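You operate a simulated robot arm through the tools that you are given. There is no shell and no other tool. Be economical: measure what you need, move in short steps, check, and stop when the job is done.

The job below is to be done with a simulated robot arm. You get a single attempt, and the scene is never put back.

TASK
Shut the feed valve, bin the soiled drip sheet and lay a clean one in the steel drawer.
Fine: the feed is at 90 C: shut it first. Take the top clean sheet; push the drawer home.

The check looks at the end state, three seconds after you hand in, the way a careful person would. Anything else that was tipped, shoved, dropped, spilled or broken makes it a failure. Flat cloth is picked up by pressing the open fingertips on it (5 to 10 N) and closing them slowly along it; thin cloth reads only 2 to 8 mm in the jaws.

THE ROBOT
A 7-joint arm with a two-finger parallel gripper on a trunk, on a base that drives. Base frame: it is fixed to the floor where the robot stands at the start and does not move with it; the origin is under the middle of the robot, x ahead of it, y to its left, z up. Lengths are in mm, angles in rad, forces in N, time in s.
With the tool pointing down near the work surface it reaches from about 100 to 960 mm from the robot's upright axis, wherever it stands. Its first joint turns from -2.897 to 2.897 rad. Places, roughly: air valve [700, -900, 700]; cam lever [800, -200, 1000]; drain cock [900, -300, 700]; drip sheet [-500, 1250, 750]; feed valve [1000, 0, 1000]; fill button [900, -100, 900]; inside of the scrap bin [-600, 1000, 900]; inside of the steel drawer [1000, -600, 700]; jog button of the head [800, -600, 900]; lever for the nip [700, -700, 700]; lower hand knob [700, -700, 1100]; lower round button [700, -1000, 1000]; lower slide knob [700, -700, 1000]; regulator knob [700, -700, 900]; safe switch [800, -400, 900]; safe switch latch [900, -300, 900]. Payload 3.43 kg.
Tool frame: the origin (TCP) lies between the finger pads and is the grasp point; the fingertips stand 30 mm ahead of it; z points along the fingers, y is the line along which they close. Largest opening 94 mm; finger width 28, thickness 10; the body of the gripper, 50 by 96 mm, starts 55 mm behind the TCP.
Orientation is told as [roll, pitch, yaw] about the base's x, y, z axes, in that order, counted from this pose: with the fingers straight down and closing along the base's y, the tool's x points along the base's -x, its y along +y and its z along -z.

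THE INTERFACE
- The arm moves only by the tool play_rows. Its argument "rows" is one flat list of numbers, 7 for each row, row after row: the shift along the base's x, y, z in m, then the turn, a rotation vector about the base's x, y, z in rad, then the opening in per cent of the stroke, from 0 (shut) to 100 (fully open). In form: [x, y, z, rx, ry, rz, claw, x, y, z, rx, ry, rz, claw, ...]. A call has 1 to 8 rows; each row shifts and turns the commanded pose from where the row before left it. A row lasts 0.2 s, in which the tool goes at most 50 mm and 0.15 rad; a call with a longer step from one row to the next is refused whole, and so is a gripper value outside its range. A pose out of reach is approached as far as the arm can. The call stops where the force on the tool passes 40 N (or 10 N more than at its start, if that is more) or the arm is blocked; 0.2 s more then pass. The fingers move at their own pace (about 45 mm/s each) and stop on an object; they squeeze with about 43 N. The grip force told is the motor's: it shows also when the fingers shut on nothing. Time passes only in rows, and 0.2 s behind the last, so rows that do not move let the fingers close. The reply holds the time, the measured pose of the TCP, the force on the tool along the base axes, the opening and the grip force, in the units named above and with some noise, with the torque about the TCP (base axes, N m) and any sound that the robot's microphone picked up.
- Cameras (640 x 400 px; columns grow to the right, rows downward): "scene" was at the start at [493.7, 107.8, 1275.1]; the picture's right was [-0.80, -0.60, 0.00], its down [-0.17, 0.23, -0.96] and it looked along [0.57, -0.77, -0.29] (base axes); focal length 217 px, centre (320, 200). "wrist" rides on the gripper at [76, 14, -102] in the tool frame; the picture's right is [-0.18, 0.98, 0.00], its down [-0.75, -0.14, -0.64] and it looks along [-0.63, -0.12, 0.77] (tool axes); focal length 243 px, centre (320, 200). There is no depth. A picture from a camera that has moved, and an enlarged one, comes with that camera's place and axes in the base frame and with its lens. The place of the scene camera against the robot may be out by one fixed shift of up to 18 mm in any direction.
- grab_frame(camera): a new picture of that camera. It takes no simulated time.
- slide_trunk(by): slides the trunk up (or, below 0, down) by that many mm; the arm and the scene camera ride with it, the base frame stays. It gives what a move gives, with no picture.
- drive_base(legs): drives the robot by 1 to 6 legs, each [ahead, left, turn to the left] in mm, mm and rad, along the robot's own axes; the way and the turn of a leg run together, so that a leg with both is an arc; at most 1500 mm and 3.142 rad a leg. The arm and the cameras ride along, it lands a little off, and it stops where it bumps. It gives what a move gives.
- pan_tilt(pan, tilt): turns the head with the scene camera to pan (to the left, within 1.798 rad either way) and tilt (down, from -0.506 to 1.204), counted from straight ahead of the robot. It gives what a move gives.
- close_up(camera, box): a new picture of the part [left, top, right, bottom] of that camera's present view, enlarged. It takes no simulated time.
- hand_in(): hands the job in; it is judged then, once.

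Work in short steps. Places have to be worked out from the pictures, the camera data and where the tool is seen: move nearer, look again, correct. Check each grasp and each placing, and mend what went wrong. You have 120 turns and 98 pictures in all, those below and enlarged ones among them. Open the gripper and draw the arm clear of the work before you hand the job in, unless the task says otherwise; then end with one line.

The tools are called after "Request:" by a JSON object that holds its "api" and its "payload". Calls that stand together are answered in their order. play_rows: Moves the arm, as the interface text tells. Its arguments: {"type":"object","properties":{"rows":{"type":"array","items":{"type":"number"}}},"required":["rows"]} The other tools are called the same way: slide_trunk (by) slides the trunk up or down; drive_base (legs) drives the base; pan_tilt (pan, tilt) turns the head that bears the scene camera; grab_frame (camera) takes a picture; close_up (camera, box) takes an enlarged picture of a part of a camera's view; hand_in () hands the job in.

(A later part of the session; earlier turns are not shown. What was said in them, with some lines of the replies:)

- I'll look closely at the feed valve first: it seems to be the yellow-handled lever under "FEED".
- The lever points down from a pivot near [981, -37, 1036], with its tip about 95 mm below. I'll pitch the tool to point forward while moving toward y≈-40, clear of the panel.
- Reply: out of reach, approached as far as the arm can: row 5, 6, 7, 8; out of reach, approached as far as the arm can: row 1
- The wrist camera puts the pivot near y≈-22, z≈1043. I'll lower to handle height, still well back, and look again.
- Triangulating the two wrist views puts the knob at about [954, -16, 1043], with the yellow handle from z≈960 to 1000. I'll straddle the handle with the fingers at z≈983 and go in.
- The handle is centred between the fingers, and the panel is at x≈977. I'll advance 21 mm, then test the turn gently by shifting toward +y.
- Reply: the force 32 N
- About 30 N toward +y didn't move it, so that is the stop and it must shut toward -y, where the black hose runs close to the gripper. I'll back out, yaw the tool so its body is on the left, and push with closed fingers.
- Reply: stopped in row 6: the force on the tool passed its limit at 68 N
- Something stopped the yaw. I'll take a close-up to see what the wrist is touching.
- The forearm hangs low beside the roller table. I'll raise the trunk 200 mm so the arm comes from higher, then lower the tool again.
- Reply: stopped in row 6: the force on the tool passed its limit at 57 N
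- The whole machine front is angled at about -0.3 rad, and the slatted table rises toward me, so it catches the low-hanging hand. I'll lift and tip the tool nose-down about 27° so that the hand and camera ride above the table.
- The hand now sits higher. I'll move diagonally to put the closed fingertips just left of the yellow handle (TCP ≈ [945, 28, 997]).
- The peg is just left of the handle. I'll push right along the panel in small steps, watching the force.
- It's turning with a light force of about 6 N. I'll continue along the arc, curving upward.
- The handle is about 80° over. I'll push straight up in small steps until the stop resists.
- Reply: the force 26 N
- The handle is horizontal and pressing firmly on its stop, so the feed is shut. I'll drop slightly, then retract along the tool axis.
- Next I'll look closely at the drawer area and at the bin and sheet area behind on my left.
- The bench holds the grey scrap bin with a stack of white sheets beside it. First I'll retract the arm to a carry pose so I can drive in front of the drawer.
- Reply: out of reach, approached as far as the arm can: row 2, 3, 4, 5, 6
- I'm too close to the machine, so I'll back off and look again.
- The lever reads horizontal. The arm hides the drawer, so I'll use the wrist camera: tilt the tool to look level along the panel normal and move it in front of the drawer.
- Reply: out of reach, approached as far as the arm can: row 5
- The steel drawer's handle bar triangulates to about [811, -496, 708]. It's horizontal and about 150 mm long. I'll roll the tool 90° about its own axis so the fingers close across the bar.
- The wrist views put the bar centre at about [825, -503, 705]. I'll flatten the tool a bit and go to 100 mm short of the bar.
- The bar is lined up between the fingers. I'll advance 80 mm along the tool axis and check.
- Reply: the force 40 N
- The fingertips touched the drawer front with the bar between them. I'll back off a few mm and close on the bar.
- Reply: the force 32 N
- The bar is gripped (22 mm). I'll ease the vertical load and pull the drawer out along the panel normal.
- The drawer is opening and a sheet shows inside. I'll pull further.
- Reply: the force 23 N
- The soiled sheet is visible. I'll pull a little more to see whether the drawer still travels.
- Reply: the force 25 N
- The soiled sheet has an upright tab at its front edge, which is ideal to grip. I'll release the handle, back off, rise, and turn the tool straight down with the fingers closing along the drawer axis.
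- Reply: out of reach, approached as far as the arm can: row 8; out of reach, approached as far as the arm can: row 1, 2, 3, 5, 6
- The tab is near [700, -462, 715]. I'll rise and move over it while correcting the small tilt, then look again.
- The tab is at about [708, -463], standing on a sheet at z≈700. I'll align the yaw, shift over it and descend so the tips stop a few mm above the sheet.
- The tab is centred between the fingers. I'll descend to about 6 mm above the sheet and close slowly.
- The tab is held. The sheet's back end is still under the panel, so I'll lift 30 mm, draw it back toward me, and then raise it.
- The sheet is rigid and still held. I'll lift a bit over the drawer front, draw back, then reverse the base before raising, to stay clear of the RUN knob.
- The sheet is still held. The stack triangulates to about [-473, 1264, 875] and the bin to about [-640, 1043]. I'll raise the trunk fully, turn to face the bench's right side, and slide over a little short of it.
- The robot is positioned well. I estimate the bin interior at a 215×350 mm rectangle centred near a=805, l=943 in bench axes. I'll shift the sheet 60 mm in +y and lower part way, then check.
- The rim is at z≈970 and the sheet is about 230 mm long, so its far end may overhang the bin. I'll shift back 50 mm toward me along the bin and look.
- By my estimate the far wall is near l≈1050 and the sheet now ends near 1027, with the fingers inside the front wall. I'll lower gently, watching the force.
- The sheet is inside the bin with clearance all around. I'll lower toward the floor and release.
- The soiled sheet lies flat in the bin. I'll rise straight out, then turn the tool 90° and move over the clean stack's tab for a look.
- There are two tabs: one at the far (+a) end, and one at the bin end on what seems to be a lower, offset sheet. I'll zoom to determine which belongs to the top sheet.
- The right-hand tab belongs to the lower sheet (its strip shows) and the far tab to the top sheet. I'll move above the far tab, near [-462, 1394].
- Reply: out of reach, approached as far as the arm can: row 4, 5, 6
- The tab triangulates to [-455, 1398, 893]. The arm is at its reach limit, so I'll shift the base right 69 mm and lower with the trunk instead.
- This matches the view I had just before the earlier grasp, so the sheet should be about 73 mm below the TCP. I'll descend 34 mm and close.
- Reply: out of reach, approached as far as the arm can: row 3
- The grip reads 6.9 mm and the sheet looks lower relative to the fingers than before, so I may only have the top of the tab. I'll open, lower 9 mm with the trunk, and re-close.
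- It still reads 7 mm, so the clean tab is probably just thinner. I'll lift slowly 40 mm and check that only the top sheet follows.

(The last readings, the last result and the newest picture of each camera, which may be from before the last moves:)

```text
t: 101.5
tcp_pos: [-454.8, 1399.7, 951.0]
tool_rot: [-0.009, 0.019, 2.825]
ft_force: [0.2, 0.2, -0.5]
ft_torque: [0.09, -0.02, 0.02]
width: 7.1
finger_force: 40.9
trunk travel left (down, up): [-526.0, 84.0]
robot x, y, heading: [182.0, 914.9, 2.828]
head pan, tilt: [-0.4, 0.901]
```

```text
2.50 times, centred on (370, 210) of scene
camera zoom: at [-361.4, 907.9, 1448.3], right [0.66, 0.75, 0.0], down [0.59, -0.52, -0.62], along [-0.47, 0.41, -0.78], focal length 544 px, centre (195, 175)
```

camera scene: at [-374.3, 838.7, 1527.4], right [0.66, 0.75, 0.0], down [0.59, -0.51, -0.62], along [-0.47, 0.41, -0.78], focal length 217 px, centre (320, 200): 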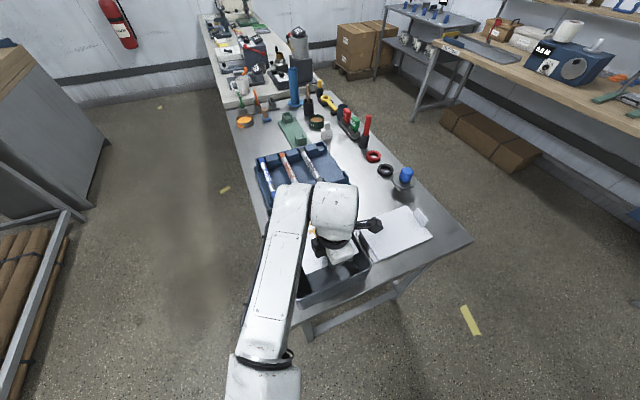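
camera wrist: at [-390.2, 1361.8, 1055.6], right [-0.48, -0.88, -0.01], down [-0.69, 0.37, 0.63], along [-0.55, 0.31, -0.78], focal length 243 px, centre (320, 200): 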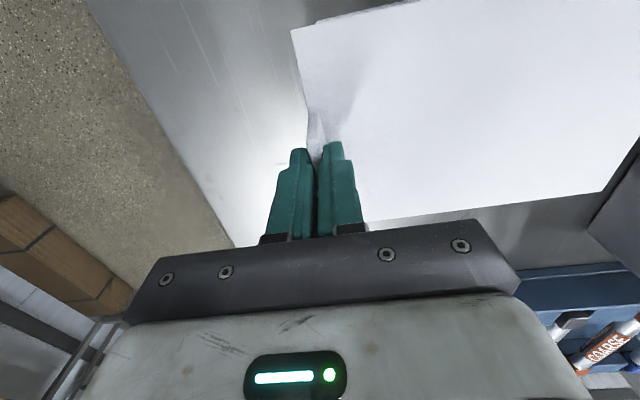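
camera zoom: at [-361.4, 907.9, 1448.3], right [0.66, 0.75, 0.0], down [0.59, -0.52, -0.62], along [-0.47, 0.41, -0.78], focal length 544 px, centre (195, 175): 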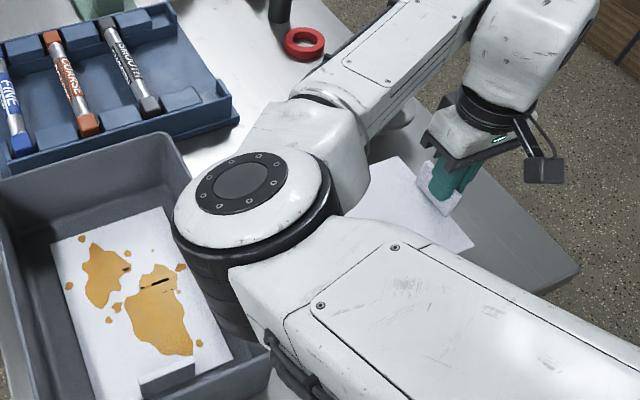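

The top sheet rises cleanly. I'll raise the trunk and check that the lower sheet stays behind.

Request:
{"api": "slide_trunk", "payload": {"by": 80}}

Request:
{"api": "grab_frame", "payload": {"camera": "wrist"}}

Request:
{"api": "grab_frame", "payload": {"camera": "scene"}}

```text
t: 102.7
tcp_pos: [-454.9, 1399.1, 1029.9]
tool_rot: [-0.008, 0.02, 2.825]
ft_force: [0.4, 0.2, -0.6]
ft_torque: [0.05, -0.02, 0.0]
width: 6.9
finger_force: 40.8
trunk travel left (down, up): [-606.0, 4.0]
robot x, y, heading: [180.7, 918.1, 2.827]
head pan, tilt: [-0.4, 0.901]
```

```text
30 pictures are left
camera wrist: at [-390.2, 1361.9, 1135.4], right [-0.48, -0.88, -0.01], down [-0.69, 0.37, 0.63], along [-0.55, 0.31, -0.78], focal length 243 px, centre (320, 200)
```

wrist: 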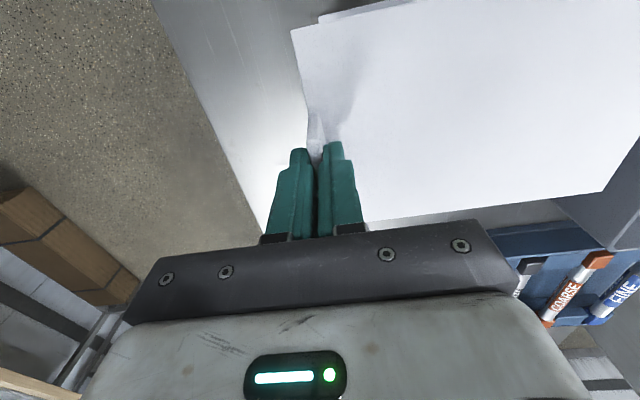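

```text
29 pictures are left
camera scene: at [-361.4, 907.9, 1528.3], right [0.66, 0.75, 0.0], down [0.59, -0.52, -0.62], along [-0.47, 0.41, -0.78], focal length 217 px, centre (320, 200)
```

scene: 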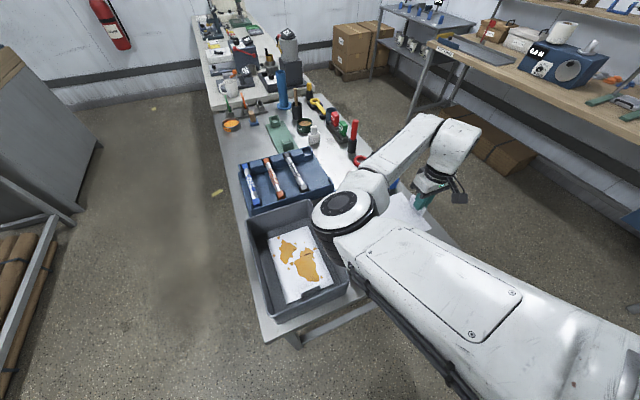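

The soiled sheet is in the bin and one clean sheet is in the gripper, with the rest of the stack left in place. I'll back away from the bench, then rotate the tool so the sheet points ahead of the robot.

Request:
{"api": "drive_base", "payload": {"legs": [[-500, 0, 0]]}}

Request:
{"api": "play_rows", "payload": {"rows": [0, -0.01, 0, 0, 0, -0.143, 0, 0, -0.01, 0, 0, 0, -0.143, 0, 0, -0.01, 0, 0, 0, -0.143, 0, 0, -0.01, 0, 0, 0, -0.143, 0, 0, -0.02, 0, 0, 0, -0.143, 0, 0, -0.02, 0, 0, 0, -0.143, 0, 0, -0.03, 0, 0, 0, -0.143, 0, 0, -0.03, 0, 0, 0, -0.143, 0]}}

Request:
{"api": "play_rows", "payload": {"rows": [0, -0.03, 0, 0, 0, -0.143, 0, 0, -0.04, 0, 0, 0, -0.143, 0, 0, -0.04, 0, 0, 0, -0.141, 0, 0, -0.04, 0, 0, 0, 0, 0, 0, -0.04, 0, 0, 0, 0, 0, 0, -0.03, 0, 0, 0, 0, 0]}}

Request:
{"api": "grab_frame", "payload": {"camera": "wrist"}}

```text
t: 105.6
tcp_pos: [21.7, 1240.9, 1030.4]
tool_rot: [-0.009, 0.019, 2.827]
ft_force: [0.5, 0.5, -0.1]
ft_torque: [0.07, -0.01, -0.04]
width: 7.0
finger_force: 41.2
trunk travel left (down, up): [-606.0, 4.0]
robot x, y, heading: [662.9, 759.2, 2.828]
head pan, tilt: [-0.4, 0.901]
```

```text
t: 107.4
tcp_pos: [37.7, 1095.4, 1042.5]
tool_rot: [-0.01, 0.004, 1.681]
ft_force: [0.3, 0.7, -0.5]
ft_torque: [-0.03, -0.05, 0.01]
width: 7.0
finger_force: 41.1
trunk travel left (down, up): [-606.0, 4.0]
robot x, y, heading: [662.6, 761.1, 2.828]
head pan, tilt: [-0.4, 0.901]
```

```text
t: 108.8
tcp_pos: [37.7, 876.5, 1041.1]
tool_rot: [-0.012, 0.003, 1.256]
ft_force: [-0.2, 0.8, -0.8]
ft_torque: [-0.03, -0.11, 0.0]
width: 6.6
finger_force: 40.9
trunk travel left (down, up): [-606.0, 4.0]
robot x, y, heading: [657.2, 758.1, 2.829]
head pan, tilt: [-0.4, 0.901]
```

```text
28 pictures are left
camera wrist: at [-1.3, 808.7, 1144.0], right [-0.88, 0.48, -0.01], down [0.36, 0.68, 0.64], along [0.31, 0.56, -0.77], focal length 243 px, centre (320, 200)
```

wrist: 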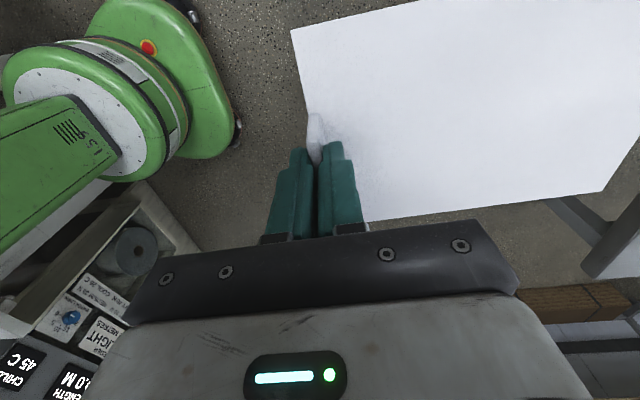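

The sheet is held level, pointing ahead. I'll drive the clear diagonal back to the stand-off in front of the drawer and turn to face it.

Request:
{"api": "drive_base", "payload": {"legs": [[796, 1267, 0], [0, 0, -3.13]]}}

Request:
{"api": "pan_tilt", "payload": {"pan": 0.0, "tilt": 0.6}}

Request:
{"api": "grab_frame", "payload": {"camera": "scene"}}

```text
t: 123.6
tcp_pos: [121.7, -319.7, 1040.1]
tool_rot: [-0.011, 0.001, -1.901]
ft_force: [0.7, -0.4, -0.6]
ft_torque: [0.04, 0.07, -0.02]
width: 7.0
finger_force: 40.7
trunk travel left (down, up): [-606.0, 4.0]
robot x, y, heading: [-500.6, -194.3, -0.331]
head pan, tilt: [-0.4, 0.901]
```

```text
t: 124.5
tcp_pos: [121.5, -320.7, 1039.9]
tool_rot: [-0.01, 0.002, -1.901]
ft_force: [-0.2, 0.8, -1.5]
ft_torque: [0.07, 0.05, -0.01]
width: 7.0
finger_force: 41.2
trunk travel left (down, up): [-606.0, 4.0]
robot x, y, heading: [-495.5, -191.4, -0.334]
head pan, tilt: [0.0, 0.6]
```

```text
27 pictures are left
camera scene: at [63.4, -194.5, 1553.1], right [-0.33, -0.95, 0.0], down [-0.53, 0.18, -0.82], along [0.78, -0.27, -0.57], focal length 217 px, centre (320, 200)
```

scene: 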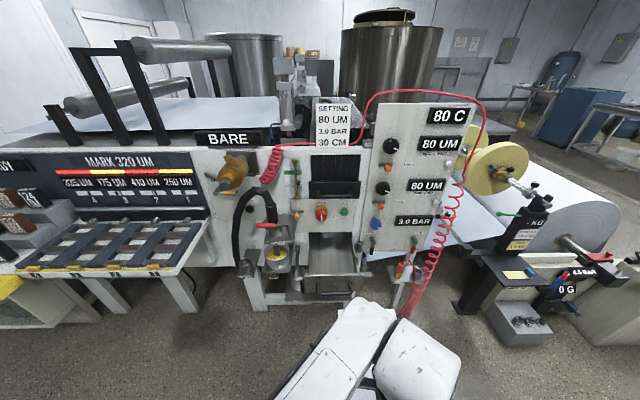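

The view is clear and the drawer is still open. I'll square up the heading, advance 350 mm with an 18 mm left correction, and re-measure.

Request:
{"api": "drive_base", "payload": {"legs": [[0, 0, 0.031], [350, 18, 0]]}}

Request:
{"api": "slide_trunk", "payload": {"by": -190}}

Request:
{"api": "grab_frame", "payload": {"camera": "scene"}}

Request:
{"api": "grab_frame", "payload": {"camera": "wrist"}}

```text
t: 127.1
tcp_pos: [462.1, -383.9, 1039.5]
tool_rot: [-0.011, 0.004, -1.869]
ft_force: [0.7, -0.5, -0.4]
ft_torque: [0.03, 0.06, -0.02]
width: 6.7
finger_force: 41.3
trunk travel left (down, up): [-606.0, 4.0]
robot x, y, heading: [-159.5, -278.1, -0.295]
head pan, tilt: [0.0, 0.6]
```

```text
t: 129.2
tcp_pos: [460.9, -384.1, 851.0]
tool_rot: [-0.011, 0.004, -1.868]
ft_force: [-0.3, -0.3, -1.5]
ft_torque: [0.02, 0.08, 0.0]
width: 7.0
finger_force: 40.9
trunk travel left (down, up): [-416.0, 194.0]
robot x, y, heading: [-161.9, -278.9, -0.3]
head pan, tilt: [0.0, 0.6]
```

```text
26 pictures are left
camera scene: at [398.4, -260.2, 1363.2], right [-0.29, -0.96, 0.0], down [-0.54, 0.17, -0.82], along [0.79, -0.24, -0.57], focal length 217 px, centre (320, 200)
```

scene: 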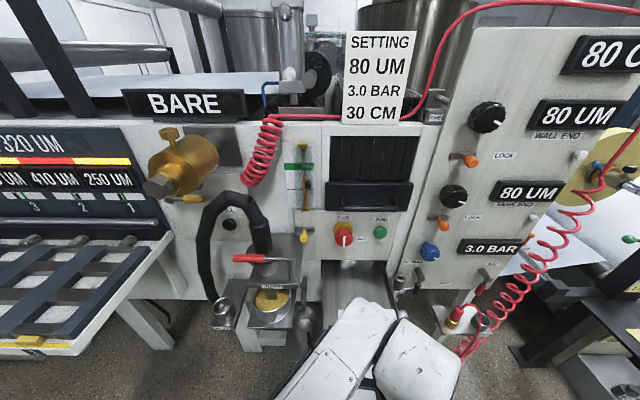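

```text
25 pictures are left
camera wrist: at [497.2, -316.5, 953.5], right [0.89, -0.46, -0.01], down [-0.35, -0.68, 0.64], along [-0.3, -0.56, -0.77], focal length 243 px, centre (320, 200)
```

wrist: 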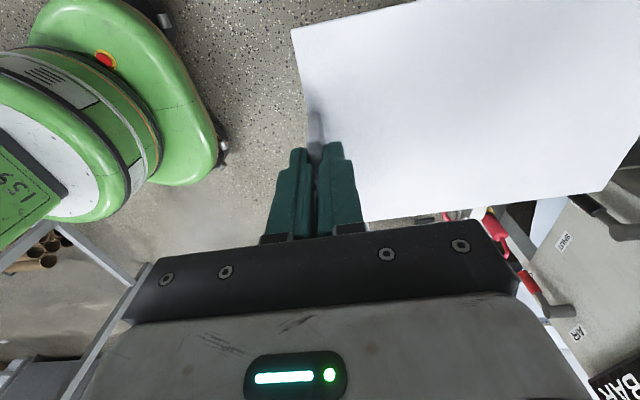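

It's aligned: u≈230, with the sheet axis matching the drawer. I'll advance 175 mm over the drawer, descending to z≈811.

Request:
{"api": "play_rows", "payload": {"rows": [0.0334, -0.0104, -0.005, 0, 0, 0, 0, 0.0334, -0.0104, -0.005, 0, 0, 0, 0, 0.0334, -0.0104, -0.008, 0, 0, 0, 0, 0.0334, -0.0104, -0.011, 0, 0, 0, 0, 0.0334, -0.0104, -0.011, 0, 0, 0, 0]}}

Request:
{"api": "grab_frame", "payload": {"camera": "wrist"}}

Request:
{"api": "close_up", "payload": {"camera": "scene", "box": [220, 200, 480, 390]}}

```text
t: 130.3
tcp_pos: [616.0, -431.0, 820.5]
tool_rot: [-0.004, 0.001, -1.869]
ft_force: [1.6, -4.8, 15.9]
ft_torque: [0.82, -0.56, -0.25]
width: 7.1
finger_force: 41.4
trunk travel left (down, up): [-416.0, 194.0]
robot x, y, heading: [-163.7, -277.8, -0.301]
head pan, tilt: [0.0, 0.6]
stopped in row 5: the force on the tool passed its limit at 53 N (the readings are from after the stop); the commanded pose is now the measured one
```

```text
24 pictures are left
camera wrist: at [650.8, -362.8, 925.0], right [0.89, -0.46, 0.0], down [-0.35, -0.68, 0.64], along [-0.3, -0.57, -0.76], focal length 243 px, centre (320, 200)
```

wrist: 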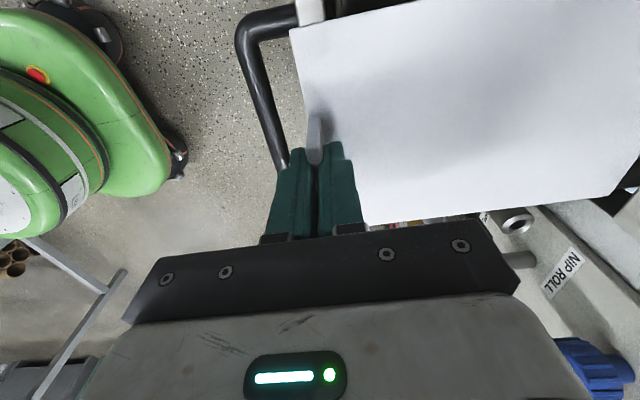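

```text
2.11 times, centred on (350, 295) of scene
camera zoom: at [397.7, -260.2, 1363.4], right [-0.29, -0.96, 0.0], down [-0.54, 0.17, -0.83], along [0.79, -0.24, -0.56], focal length 458 px, centre (257, 0)
```

zoom: 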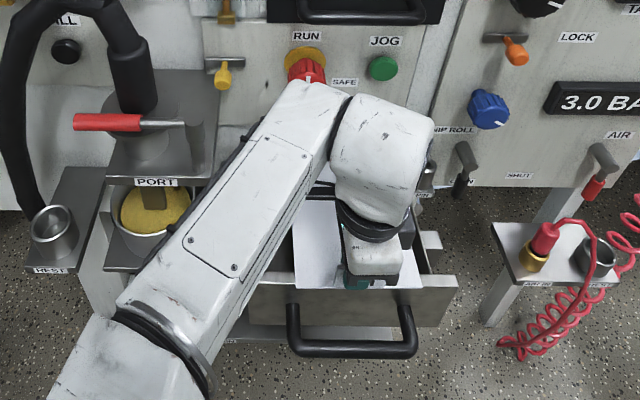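

The sheet has probably touched the top of the drawer's front plate. I'll raise it, tilt its far end down about 0.2 rad, and thread it in under the panel edge back-end first.

Request:
{"api": "play_rows", "payload": {"rows": [-0.005, 0.0015, 0.012, 0, 0, 0, 0, -0.01, 0.003, 0.004, 0.02, 0.064, 0, 0, -0.01, 0.003, 0, 0.02, 0.064, 0, 0, 0, 0, 0, 0.019, 0.063, 0, 0]}}

Request:
{"api": "grab_frame", "payload": {"camera": "wrist"}}

Request:
{"api": "close_up", "payload": {"camera": "scene", "box": [270, 240, 450, 380]}}

```text
t: 131.3
tcp_pos: [589.4, -422.7, 835.9]
tool_rot: [-0.208, 0.001, -1.866]
ft_force: [0.3, -0.6, -0.4]
ft_torque: [0.03, 0.04, -0.02]
width: 6.8
finger_force: 41.3
trunk travel left (down, up): [-416.0, 194.0]
robot x, y, heading: [-161.0, -276.4, -0.301]
head pan, tilt: [0.0, 0.6]
```

```text
22 pictures are left
camera wrist: at [644.9, -361.1, 933.9], right [0.87, -0.46, -0.2], down [-0.23, -0.72, 0.66], along [-0.45, -0.52, -0.73], focal length 243 px, centre (320, 200)
```

wrist: 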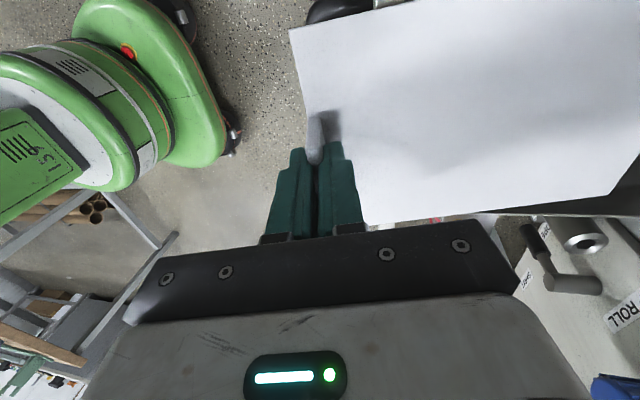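

```text
2.86 times, centred on (360, 310) of scene
camera zoom: at [398.2, -260.0, 1363.1], right [-0.29, -0.96, 0.0], down [-0.54, 0.17, -0.82], along [0.79, -0.24, -0.57], focal length 621 px, centre (206, -114)
```

zoom: 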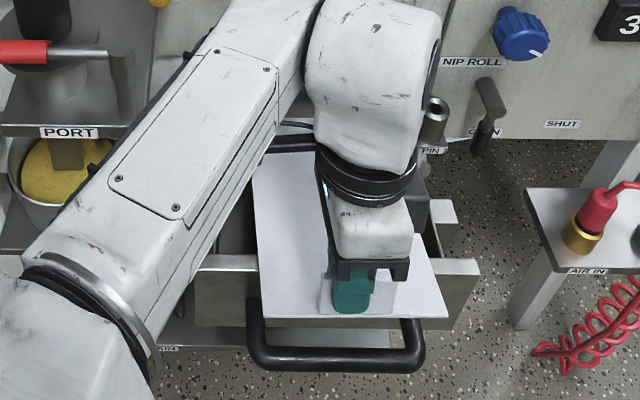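

The sheet is centred over the drawer, and the front plate is at n≈718. I'll move forward 65 mm at this height with the far end dipping in.

Request:
{"api": "play_rows", "payload": {"rows": [0.0155, -0.0048, 0, 0, 0, 0, 0, 0.0155, -0.0048, 0, 0, 0, 0, 0, 0.0155, -0.0048, 0, 0, 0, 0, 0, 0.0155, -0.0048, 0, 0, 0, 0, 0]}}

Request:
{"api": "grab_frame", "payload": {"camera": "wrist"}}

```text
t: 132.3
tcp_pos: [651.5, -441.8, 836.4]
tool_rot: [-0.207, 0.0, -1.867]
ft_force: [0.0, 0.3, -0.1]
ft_torque: [0.04, 0.09, -0.03]
width: 6.9
finger_force: 41.8
trunk travel left (down, up): [-416.0, 194.0]
robot x, y, heading: [-162.2, -281.1, -0.295]
head pan, tilt: [0.0, 0.6]
```

```text
20 pictures are left
camera wrist: at [706.7, -379.8, 933.5], right [0.87, -0.46, -0.2], down [-0.23, -0.72, 0.66], along [-0.45, -0.52, -0.73], focal length 243 px, centre (320, 200)
```

wrist: 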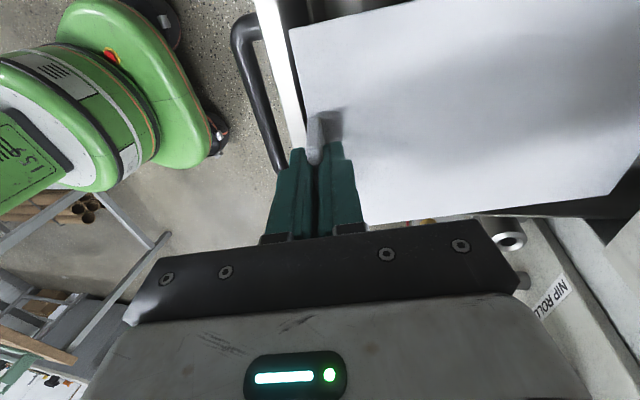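

No contact, and the front plate is now just behind the sheet's front edge. I'll continue forward and down.

Request:
{"api": "play_rows", "payload": {"rows": [0.0143, -0.0044, -0.004, 0, 0, 0, 0, 0.0143, -0.0044, -0.008, 0, 0, 0, 0, 0.0095, -0.003, -0.012, -0.01, -0.032, 0, 0, 0.0095, -0.003, -0.012, -0.01, -0.032, 0, 0, 0.005, -0.0015, -0.012, -0.01, -0.032, 0, 0]}}

Request:
{"api": "grab_frame", "payload": {"camera": "wrist"}}

```text
t: 133.5
tcp_pos: [704.6, -459.5, 788.1]
tool_rot: [-0.107, -0.001, -1.868]
ft_force: [0.7, 0.0, -0.1]
ft_torque: [0.0, 0.09, -0.01]
width: 7.1
finger_force: 41.1
trunk travel left (down, up): [-416.0, 194.0]
robot x, y, heading: [-162.3, -281.2, -0.301]
head pan, tilt: [0.0, 0.6]
```

```text
19 pictures are left
camera wrist: at [749.4, -393.6, 889.4], right [0.88, -0.46, -0.1], down [-0.29, -0.7, 0.65], along [-0.38, -0.55, -0.75], focal length 243 px, centre (320, 200)
```

wrist: 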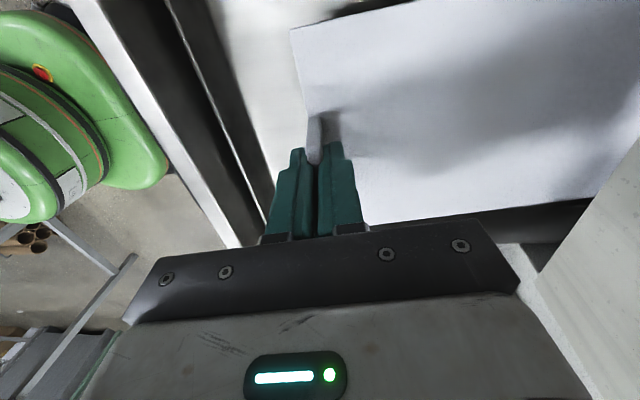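

The sheet is inside the drawer. I'll level out while lowering the last 50 mm, watching the force.

Request:
{"api": "play_rows", "payload": {"rows": [0, 0, -0.014, -0.01, -0.032, 0, 0, 0, 0, -0.014, -0.01, -0.032, 0, 0, 0, 0, -0.01, -0.01, -0.034, 0, 0, 0, 0, -0.008, 0, 0, 0, 0]}}

Request:
{"api": "play_rows", "payload": {"rows": [0, 0, -0.004, 0, 0, 0, 0, 0, 0, -0.003, 0, 0, 0, 0]}}

Request:
{"api": "grab_frame", "payload": {"camera": "wrist"}}

```text
t: 134.6
tcp_pos: [708.1, -461.1, 750.1]
tool_rot: [0.005, -0.005, -1.867]
ft_force: [-3.2, 0.1, 18.2]
ft_torque: [0.93, -0.02, 0.21]
width: 6.9
finger_force: 41.1
trunk travel left (down, up): [-416.0, 194.0]
robot x, y, heading: [-162.9, -278.3, -0.3]
head pan, tilt: [0.0, 0.6]
stopped in row 4: the force on the tool passed its limit at 45 N (the readings are from after the stop); the commanded pose is now the measured one
```

```text
t: 135.0
tcp_pos: [710.1, -460.2, 748.7]
tool_rot: [0.01, -0.008, -1.866]
ft_force: [-3.2, 0.0, 16.4]
ft_torque: [0.92, -0.04, 0.22]
width: 6.9
finger_force: 41.4
trunk travel left (down, up): [-416.0, 194.0]
robot x, y, heading: [-160.8, -276.5, -0.302]
head pan, tilt: [0.0, 0.6]
stopped in row 2: the force on the tool passed its limit at 44 N (the readings are from after the stop); the commanded pose is now the measured one
```

```text
18 pictures are left
camera wrist: at [743.9, -390.8, 852.7], right [0.89, -0.46, 0.01], down [-0.36, -0.67, 0.65], along [-0.29, -0.58, -0.76], focal length 243 px, centre (320, 200)
```

wrist: 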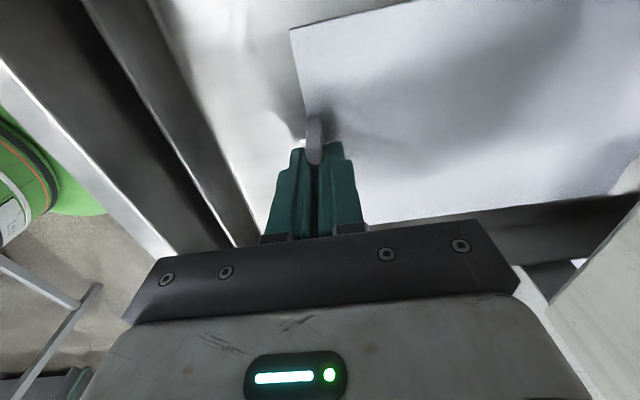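

The wrist geometry shows the sheet hangs about 48 mm below the TCP, which puts it on the drawer floor (z≈700) now. I'll ease up 3 mm and open the fingers.

Request:
{"api": "play_rows", "payload": {"rows": [0, 0, 0.003, 0, 0, 0, 0, 0, 0, 0, 0, 0, 0, 10, 0, 0, 0, 0, 0, 0, 20, 0, 0, 0, 0, 0, 0, 28, 0, 0, 0, 0, 0, 0, 28]}}

Request:
{"api": "grab_frame", "payload": {"camera": "wrist"}}

```text
t: 136.2
tcp_pos: [709.9, -460.6, 751.9]
tool_rot: [0.005, -0.006, -1.866]
ft_force: [-0.8, 1.1, 0.0]
ft_torque: [0.0, -0.02, 0.0]
width: 26.2
finger_force: 0.1
trunk travel left (down, up): [-416.0, 194.0]
robot x, y, heading: [-163.2, -277.4, -0.303]
head pan, tilt: [0.0, 0.6]
```

```text
17 pictures are left
camera wrist: at [743.8, -391.1, 854.3], right [0.89, -0.46, 0.01], down [-0.36, -0.67, 0.65], along [-0.29, -0.58, -0.76], focal length 243 px, centre (320, 200)
```

wrist: 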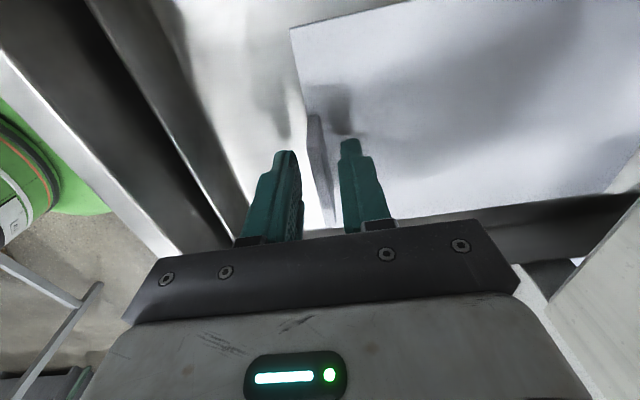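

Released, and the sheet lies in the drawer with its tab at the front. I'll rise straight up, back out over the drawer front, and tip the nose up to push the drawer shut.

Request:
{"api": "play_rows", "payload": {"rows": [0, 0, 0.025, 0, 0, 0, 28, 0, 0, 0.03, 0, 0, 0, 28, 0, 0, 0.03, 0, 0, 0, 28, -0.03, 0.009, 0.02, 0, 0, 0, 20, -0.04, 0.0124, 0, 0, 0, 0, 0, -0.04, 0.0124, 0, 0, 0, 0, 0, -0.04, 0.0124, 0, 0, 0, 0, 0]}}

Request:
{"api": "play_rows", "payload": {"rows": [-0.04, 0.0124, 0, -0.0394, -0.1273, 0, 0, -0.03, 0.009, 0, -0.0394, -0.1273, 0, 0, 0, 0, 0, -0.0394, -0.1273, 0, 0, 0, 0, 0, -0.0394, -0.1273, 0, 0, 0, 0, 0, -0.0394, -0.1273, 0, 0, 0, 0, 0, -0.0394, -0.1273, 0, 0]}}

Request:
{"api": "grab_frame", "payload": {"camera": "scene"}}

Request:
{"api": "grab_frame", "payload": {"camera": "wrist"}}

```text
t: 137.8
tcp_pos: [557.6, -414.4, 854.3]
tool_rot: [0.008, -0.006, -1.866]
ft_force: [0.6, 0.3, -0.4]
ft_torque: [0.02, 0.01, 0.0]
width: 0.0
finger_force: 32.6
trunk travel left (down, up): [-416.0, 194.0]
robot x, y, heading: [-162.0, -278.0, -0.3]
head pan, tilt: [0.0, 0.6]
```

```text
t: 139.2
tcp_pos: [489.4, -393.7, 855.3]
tool_rot: [0.808, -0.007, -1.873]
ft_force: [0.4, 0.4, 0.7]
ft_torque: [0.01, 0.01, 0.02]
width: 0.2
finger_force: 32.9
trunk travel left (down, up): [-416.0, 194.0]
robot x, y, heading: [-160.8, -275.7, -0.301]
head pan, tilt: [0.0, 0.6]
```

```text
16 pictures are left
camera scene: at [398.1, -260.3, 1363.2], right [-0.29, -0.96, 0.0], down [-0.54, 0.17, -0.82], along [0.79, -0.24, -0.57], focal length 217 px, centre (320, 200)
```

scene: 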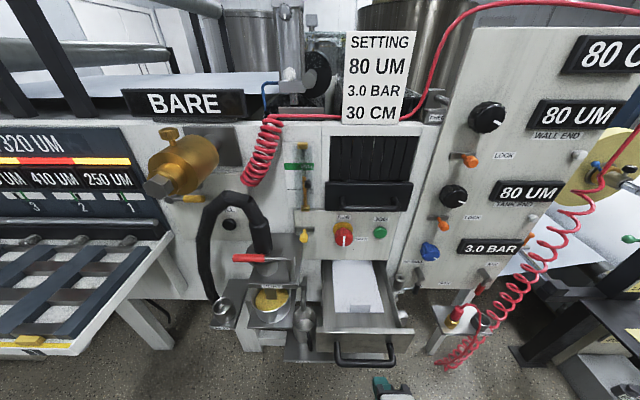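

```text
15 pictures are left
camera wrist: at [449.6, -300.7, 937.6], right [0.59, -0.37, 0.71], down [-0.76, -0.55, 0.35], along [0.26, -0.75, -0.61], focal length 243 px, centre (320, 200)
```

wrist: 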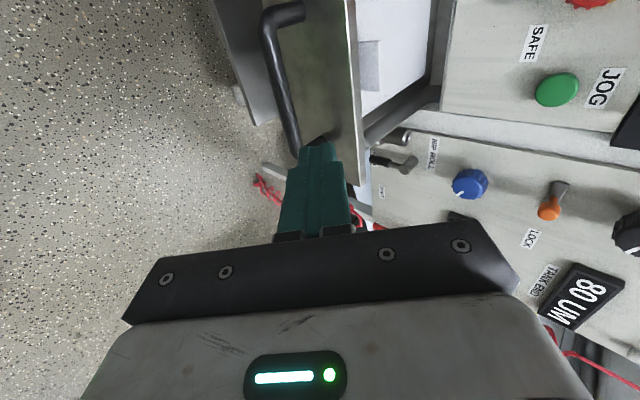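

Let me check how the sheet lies in the drawer before closing.

Request:
{"api": "close_up", "payload": {"camera": "scene", "box": [290, 240, 440, 380]}}

```text
2.86 times, centred on (365, 310) of scene
camera zoom: at [398.1, -260.3, 1363.2], right [-0.29, -0.96, 0.0], down [-0.54, 0.17, -0.82], along [0.79, -0.24, -0.57], focal length 621 px, centre (191, -114)
```

zoom: 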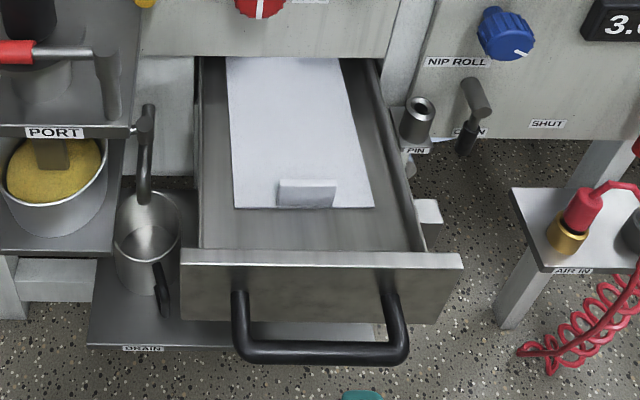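

The sheet lies flat and square. I'll lower the closed fingertips to plate height above the handle bar (tip z≈746) and approach the drawer front.

Request:
{"api": "play_rows", "payload": {"rows": [0, 0, -0.03, 0, 0, 0, 0, 0, 0, -0.03, 0, 0, 0, 0, 0, 0, -0.028, 0, 0, 0, 0, 0.019, -0.006, 0, 0, 0, 0, 0, 0.019, -0.006, 0, 0, 0, 0, 0, 0.019, -0.006, 0, 0, 0, 0, 0, 0.014, -0.0045, 0, 0, 0, 0, 0]}}

Request:
{"api": "close_up", "payload": {"camera": "scene", "box": [290, 240, 440, 380]}}

```text
t: 140.8
tcp_pos: [560.7, -414.4, 770.2]
tool_rot: [0.806, -0.008, -1.872]
ft_force: [0.0, 1.6, -0.9]
ft_torque: [0.0, -0.02, 0.01]
width: 0.2
finger_force: 33.7
trunk travel left (down, up): [-416.0, 194.0]
robot x, y, heading: [-159.6, -276.2, -0.298]
head pan, tilt: [0.0, 0.6]
```

```text
2.86 times, centred on (365, 310) of scene
camera zoom: at [397.9, -260.2, 1363.2], right [-0.29, -0.96, 0.0], down [-0.54, 0.17, -0.83], along [0.79, -0.24, -0.56], focal length 621 px, centre (191, -114)
```

zoom: 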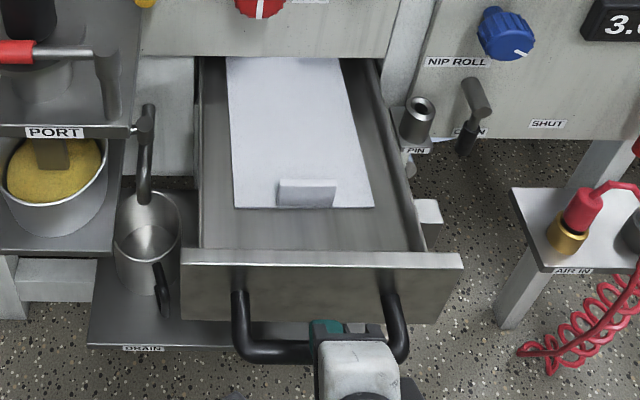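

The tips are over the bar and short of the plate. I'll move forward slowly to contact and start pushing.

Request:
{"api": "play_rows", "payload": {"rows": [0.0096, -0.003, 0, 0, 0, 0, 0, 0.0096, -0.003, 0, 0, 0, 0, 0, 0.0096, -0.003, 0, 0, 0, 0, 0, 0.0096, -0.003, 0, 0, 0, 0, 0, 0.0096, -0.003, 0, 0, 0, 0, 0, 0.0096, -0.003, 0, 0, 0, 0, 0, 0.0096, -0.003, 0, 0, 0, 0, 0]}}

Request:
{"api": "close_up", "payload": {"camera": "scene", "box": [290, 240, 440, 380]}}

```text
t: 142.4
tcp_pos: [626.8, -435.3, 769.0]
tool_rot: [0.807, -0.006, -1.873]
ft_force: [-3.5, 0.8, 1.1]
ft_torque: [-0.01, 0.03, -0.09]
width: 0.0
finger_force: 33.0
trunk travel left (down, up): [-416.0, 194.0]
robot x, y, heading: [-164.8, -280.7, -0.295]
head pan, tilt: [0.0, 0.6]
```

```text
2.86 times, centred on (365, 310) of scene
camera zoom: at [397.8, -260.2, 1363.2], right [-0.29, -0.96, 0.0], down [-0.54, 0.17, -0.83], along [0.79, -0.24, -0.56], focal length 621 px, centre (191, -114)
```

zoom: 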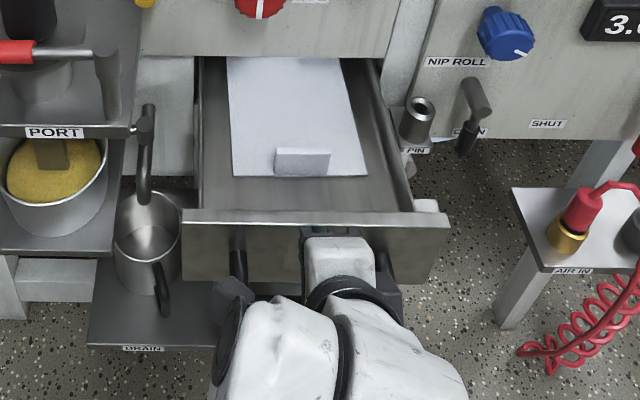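

The drawer is sliding in with about 4 N and the sheet moves with it. I'll keep pushing.

Request:
{"api": "play_rows", "payload": {"rows": [0.0172, -0.0053, 0, 0, 0, 0, 0, 0.0172, -0.0053, 0, 0, 0, 0, 0, 0.0172, -0.0053, 0, 0, 0, 0, 0, 0.0172, -0.0053, 0, 0, 0, 0, 0, 0.0172, -0.0053, 0, 0, 0, 0, 0, 0.0172, -0.0053, 0, 0, 0, 0, 0, 0.0172, -0.0053, 0, 0, 0, 0, 0, 0.0172, -0.0053, 0, 0, 0, 0, 0]}}

Request:
{"api": "grab_frame", "payload": {"camera": "scene"}}

```text
t: 144.2
tcp_pos: [767.5, -478.2, 767.8]
tool_rot: [0.809, -0.008, -1.872]
ft_force: [-3.3, -1.3, 0.5]
ft_torque: [-0.05, 0.08, -0.17]
width: 0.0
finger_force: 32.4
trunk travel left (down, up): [-416.0, 194.0]
robot x, y, heading: [-161.6, -278.0, -0.298]
head pan, tilt: [0.0, 0.6]
```

```text
11 pictures are left
camera scene: at [397.9, -260.3, 1363.2], right [-0.29, -0.96, 0.0], down [-0.54, 0.17, -0.83], along [0.79, -0.24, -0.56], focal length 217 px, centre (320, 200)
```

scene: 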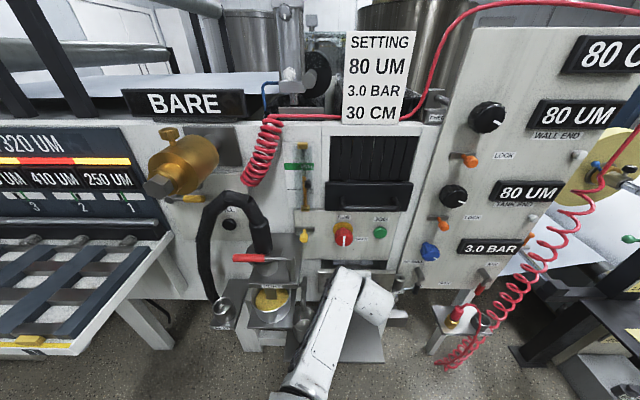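

There's roughly 50 mm to go. I'll finish with small steps until it seats.

Request:
{"api": "play_rows", "payload": {"rows": [0.0076, -0.0024, 0, 0, 0, 0, 0, 0.0076, -0.0024, 0, 0, 0, 0, 0, 0.0076, -0.0024, 0, 0, 0, 0, 0, 0.0076, -0.0024, 0, 0, 0, 0, 0, 0.0048, -0.0015, 0, 0, 0, 0, 0, 0.0048, -0.0015, 0, 0, 0, 0, 0, 0.0048, -0.0015, 0, 0, 0, 0, 0, 0.0048, -0.0015, 0, 0, 0, 0, 0]}}

Request:
{"api": "close_up", "payload": {"camera": "scene", "box": [290, 220, 440, 340]}}

```text
t: 145.9
tcp_pos: [809.8, -492.3, 767.2]
tool_rot: [0.804, -0.008, -1.873]
ft_force: [-23.1, 7.3, 16.5]
ft_torque: [-0.24, -0.07, -0.31]
width: 0.0
finger_force: 32.7
trunk travel left (down, up): [-416.0, 194.0]
robot x, y, heading: [-159.6, -279.3, -0.3]
head pan, tilt: [0.0, 0.6]
stopped in row 8: the force on the tool passed its limit at 52 N (the readings are from after the stop); the commanded pose is now the measured one
```

```text
3.33 times, centred on (365, 280) of scene
camera zoom: at [395.9, -259.2, 1364.0], right [-0.29, -0.96, 0.0], down [-0.54, 0.17, -0.83], along [0.79, -0.24, -0.56], focal length 725 px, centre (170, -67)
```

zoom: 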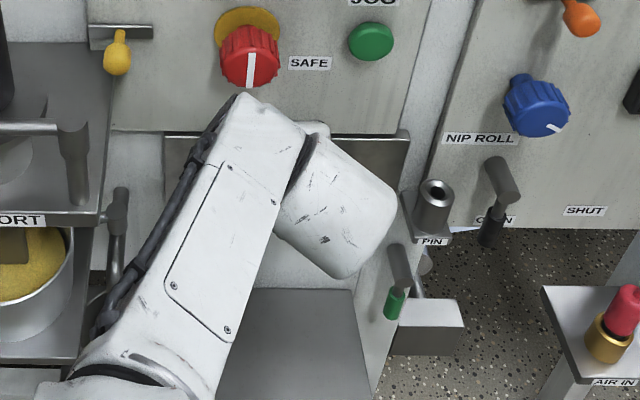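

It seated against a hard stop (52 N peak) at n≈941, matching its original closed position. I'll retreat straight back and up, then verify.

Request:
{"api": "play_rows", "payload": {"rows": [-0.02, 0.006, 0, 0, 0, 0, 0, -0.035, 0.011, 0.01, 0, 0, 0, 0, -0.035, 0.011, 0.02, 0, 0, 0, 0, -0.035, 0.011, 0.02, 0, 0, 0, 0, -0.035, 0.011, 0.02, 0, 0, 0, 30, -0.035, 0.011, 0.01, 0, 0, 0, 60, -0.035, 0.011, 0, 0, 0, 0, 60, 0, 0, 0, 0, 0, 0, 60]}}

Request:
{"api": "drive_base", "payload": {"legs": [[-300, 0, 0]]}}

Request:
{"api": "grab_frame", "payload": {"camera": "scene"}}

Request:
{"api": "close_up", "payload": {"camera": "scene", "box": [220, 120, 400, 300]}}

```text
t: 147.7
tcp_pos: [580.0, -421.1, 844.0]
tool_rot: [0.803, -0.009, -1.872]
ft_force: [-0.1, 1.2, -0.2]
ft_torque: [0.03, 0.03, 0.01]
width: 56.3
finger_force: 0.0
trunk travel left (down, up): [-416.0, 194.0]
robot x, y, heading: [-165.7, -279.7, -0.298]
head pan, tilt: [0.0, 0.6]
```

```text
t: 149.8
tcp_pos: [293.9, -328.1, 843.9]
tool_rot: [0.801, -0.007, -1.868]
ft_force: [0.8, -0.8, -0.8]
ft_torque: [0.02, 0.01, 0.0]
width: 56.5
finger_force: 0.2
trunk travel left (down, up): [-416.0, 194.0]
robot x, y, heading: [-451.9, -190.0, -0.292]
head pan, tilt: [0.0, 0.6]
```

```text
9 pictures are left
camera scene: at [109.6, -169.4, 1363.1], right [-0.29, -0.96, 0.0], down [-0.54, 0.16, -0.82], along [0.79, -0.24, -0.57], focal length 217 px, centre (320, 200)
```

scene: 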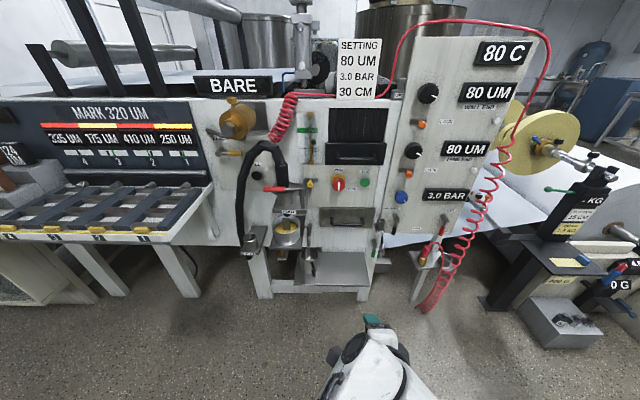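

```text
2.22 times, centred on (310, 210) of scene
camera zoom: at [109.6, -169.4, 1363.1], right [-0.29, -0.96, 0.0], down [-0.54, 0.16, -0.82], along [0.79, -0.24, -0.57], focal length 483 px, centre (342, 178)
```

zoom: 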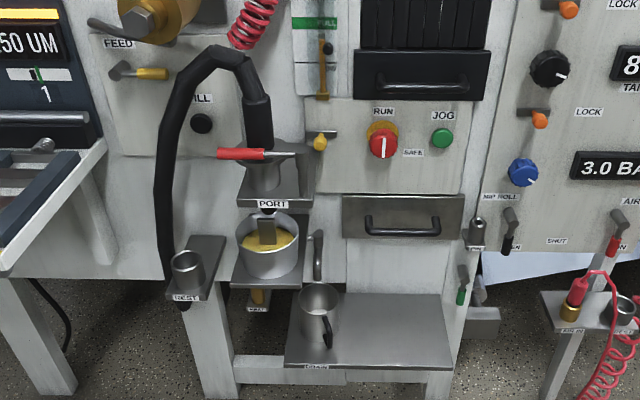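

The feed lever is horizontal, the drawer is home, and the arm is open and clear. The soiled sheet was last seen flat in the bin, so I'm handing in.

Request:
{"api": "hand_in", "payload": {}}

```text
The job is handed in.
```

I shut the feed valve first, put the soiled drip sheet in the scrap bin, laid the top clean sheet in the steel drawer, and pushed the drawer home.
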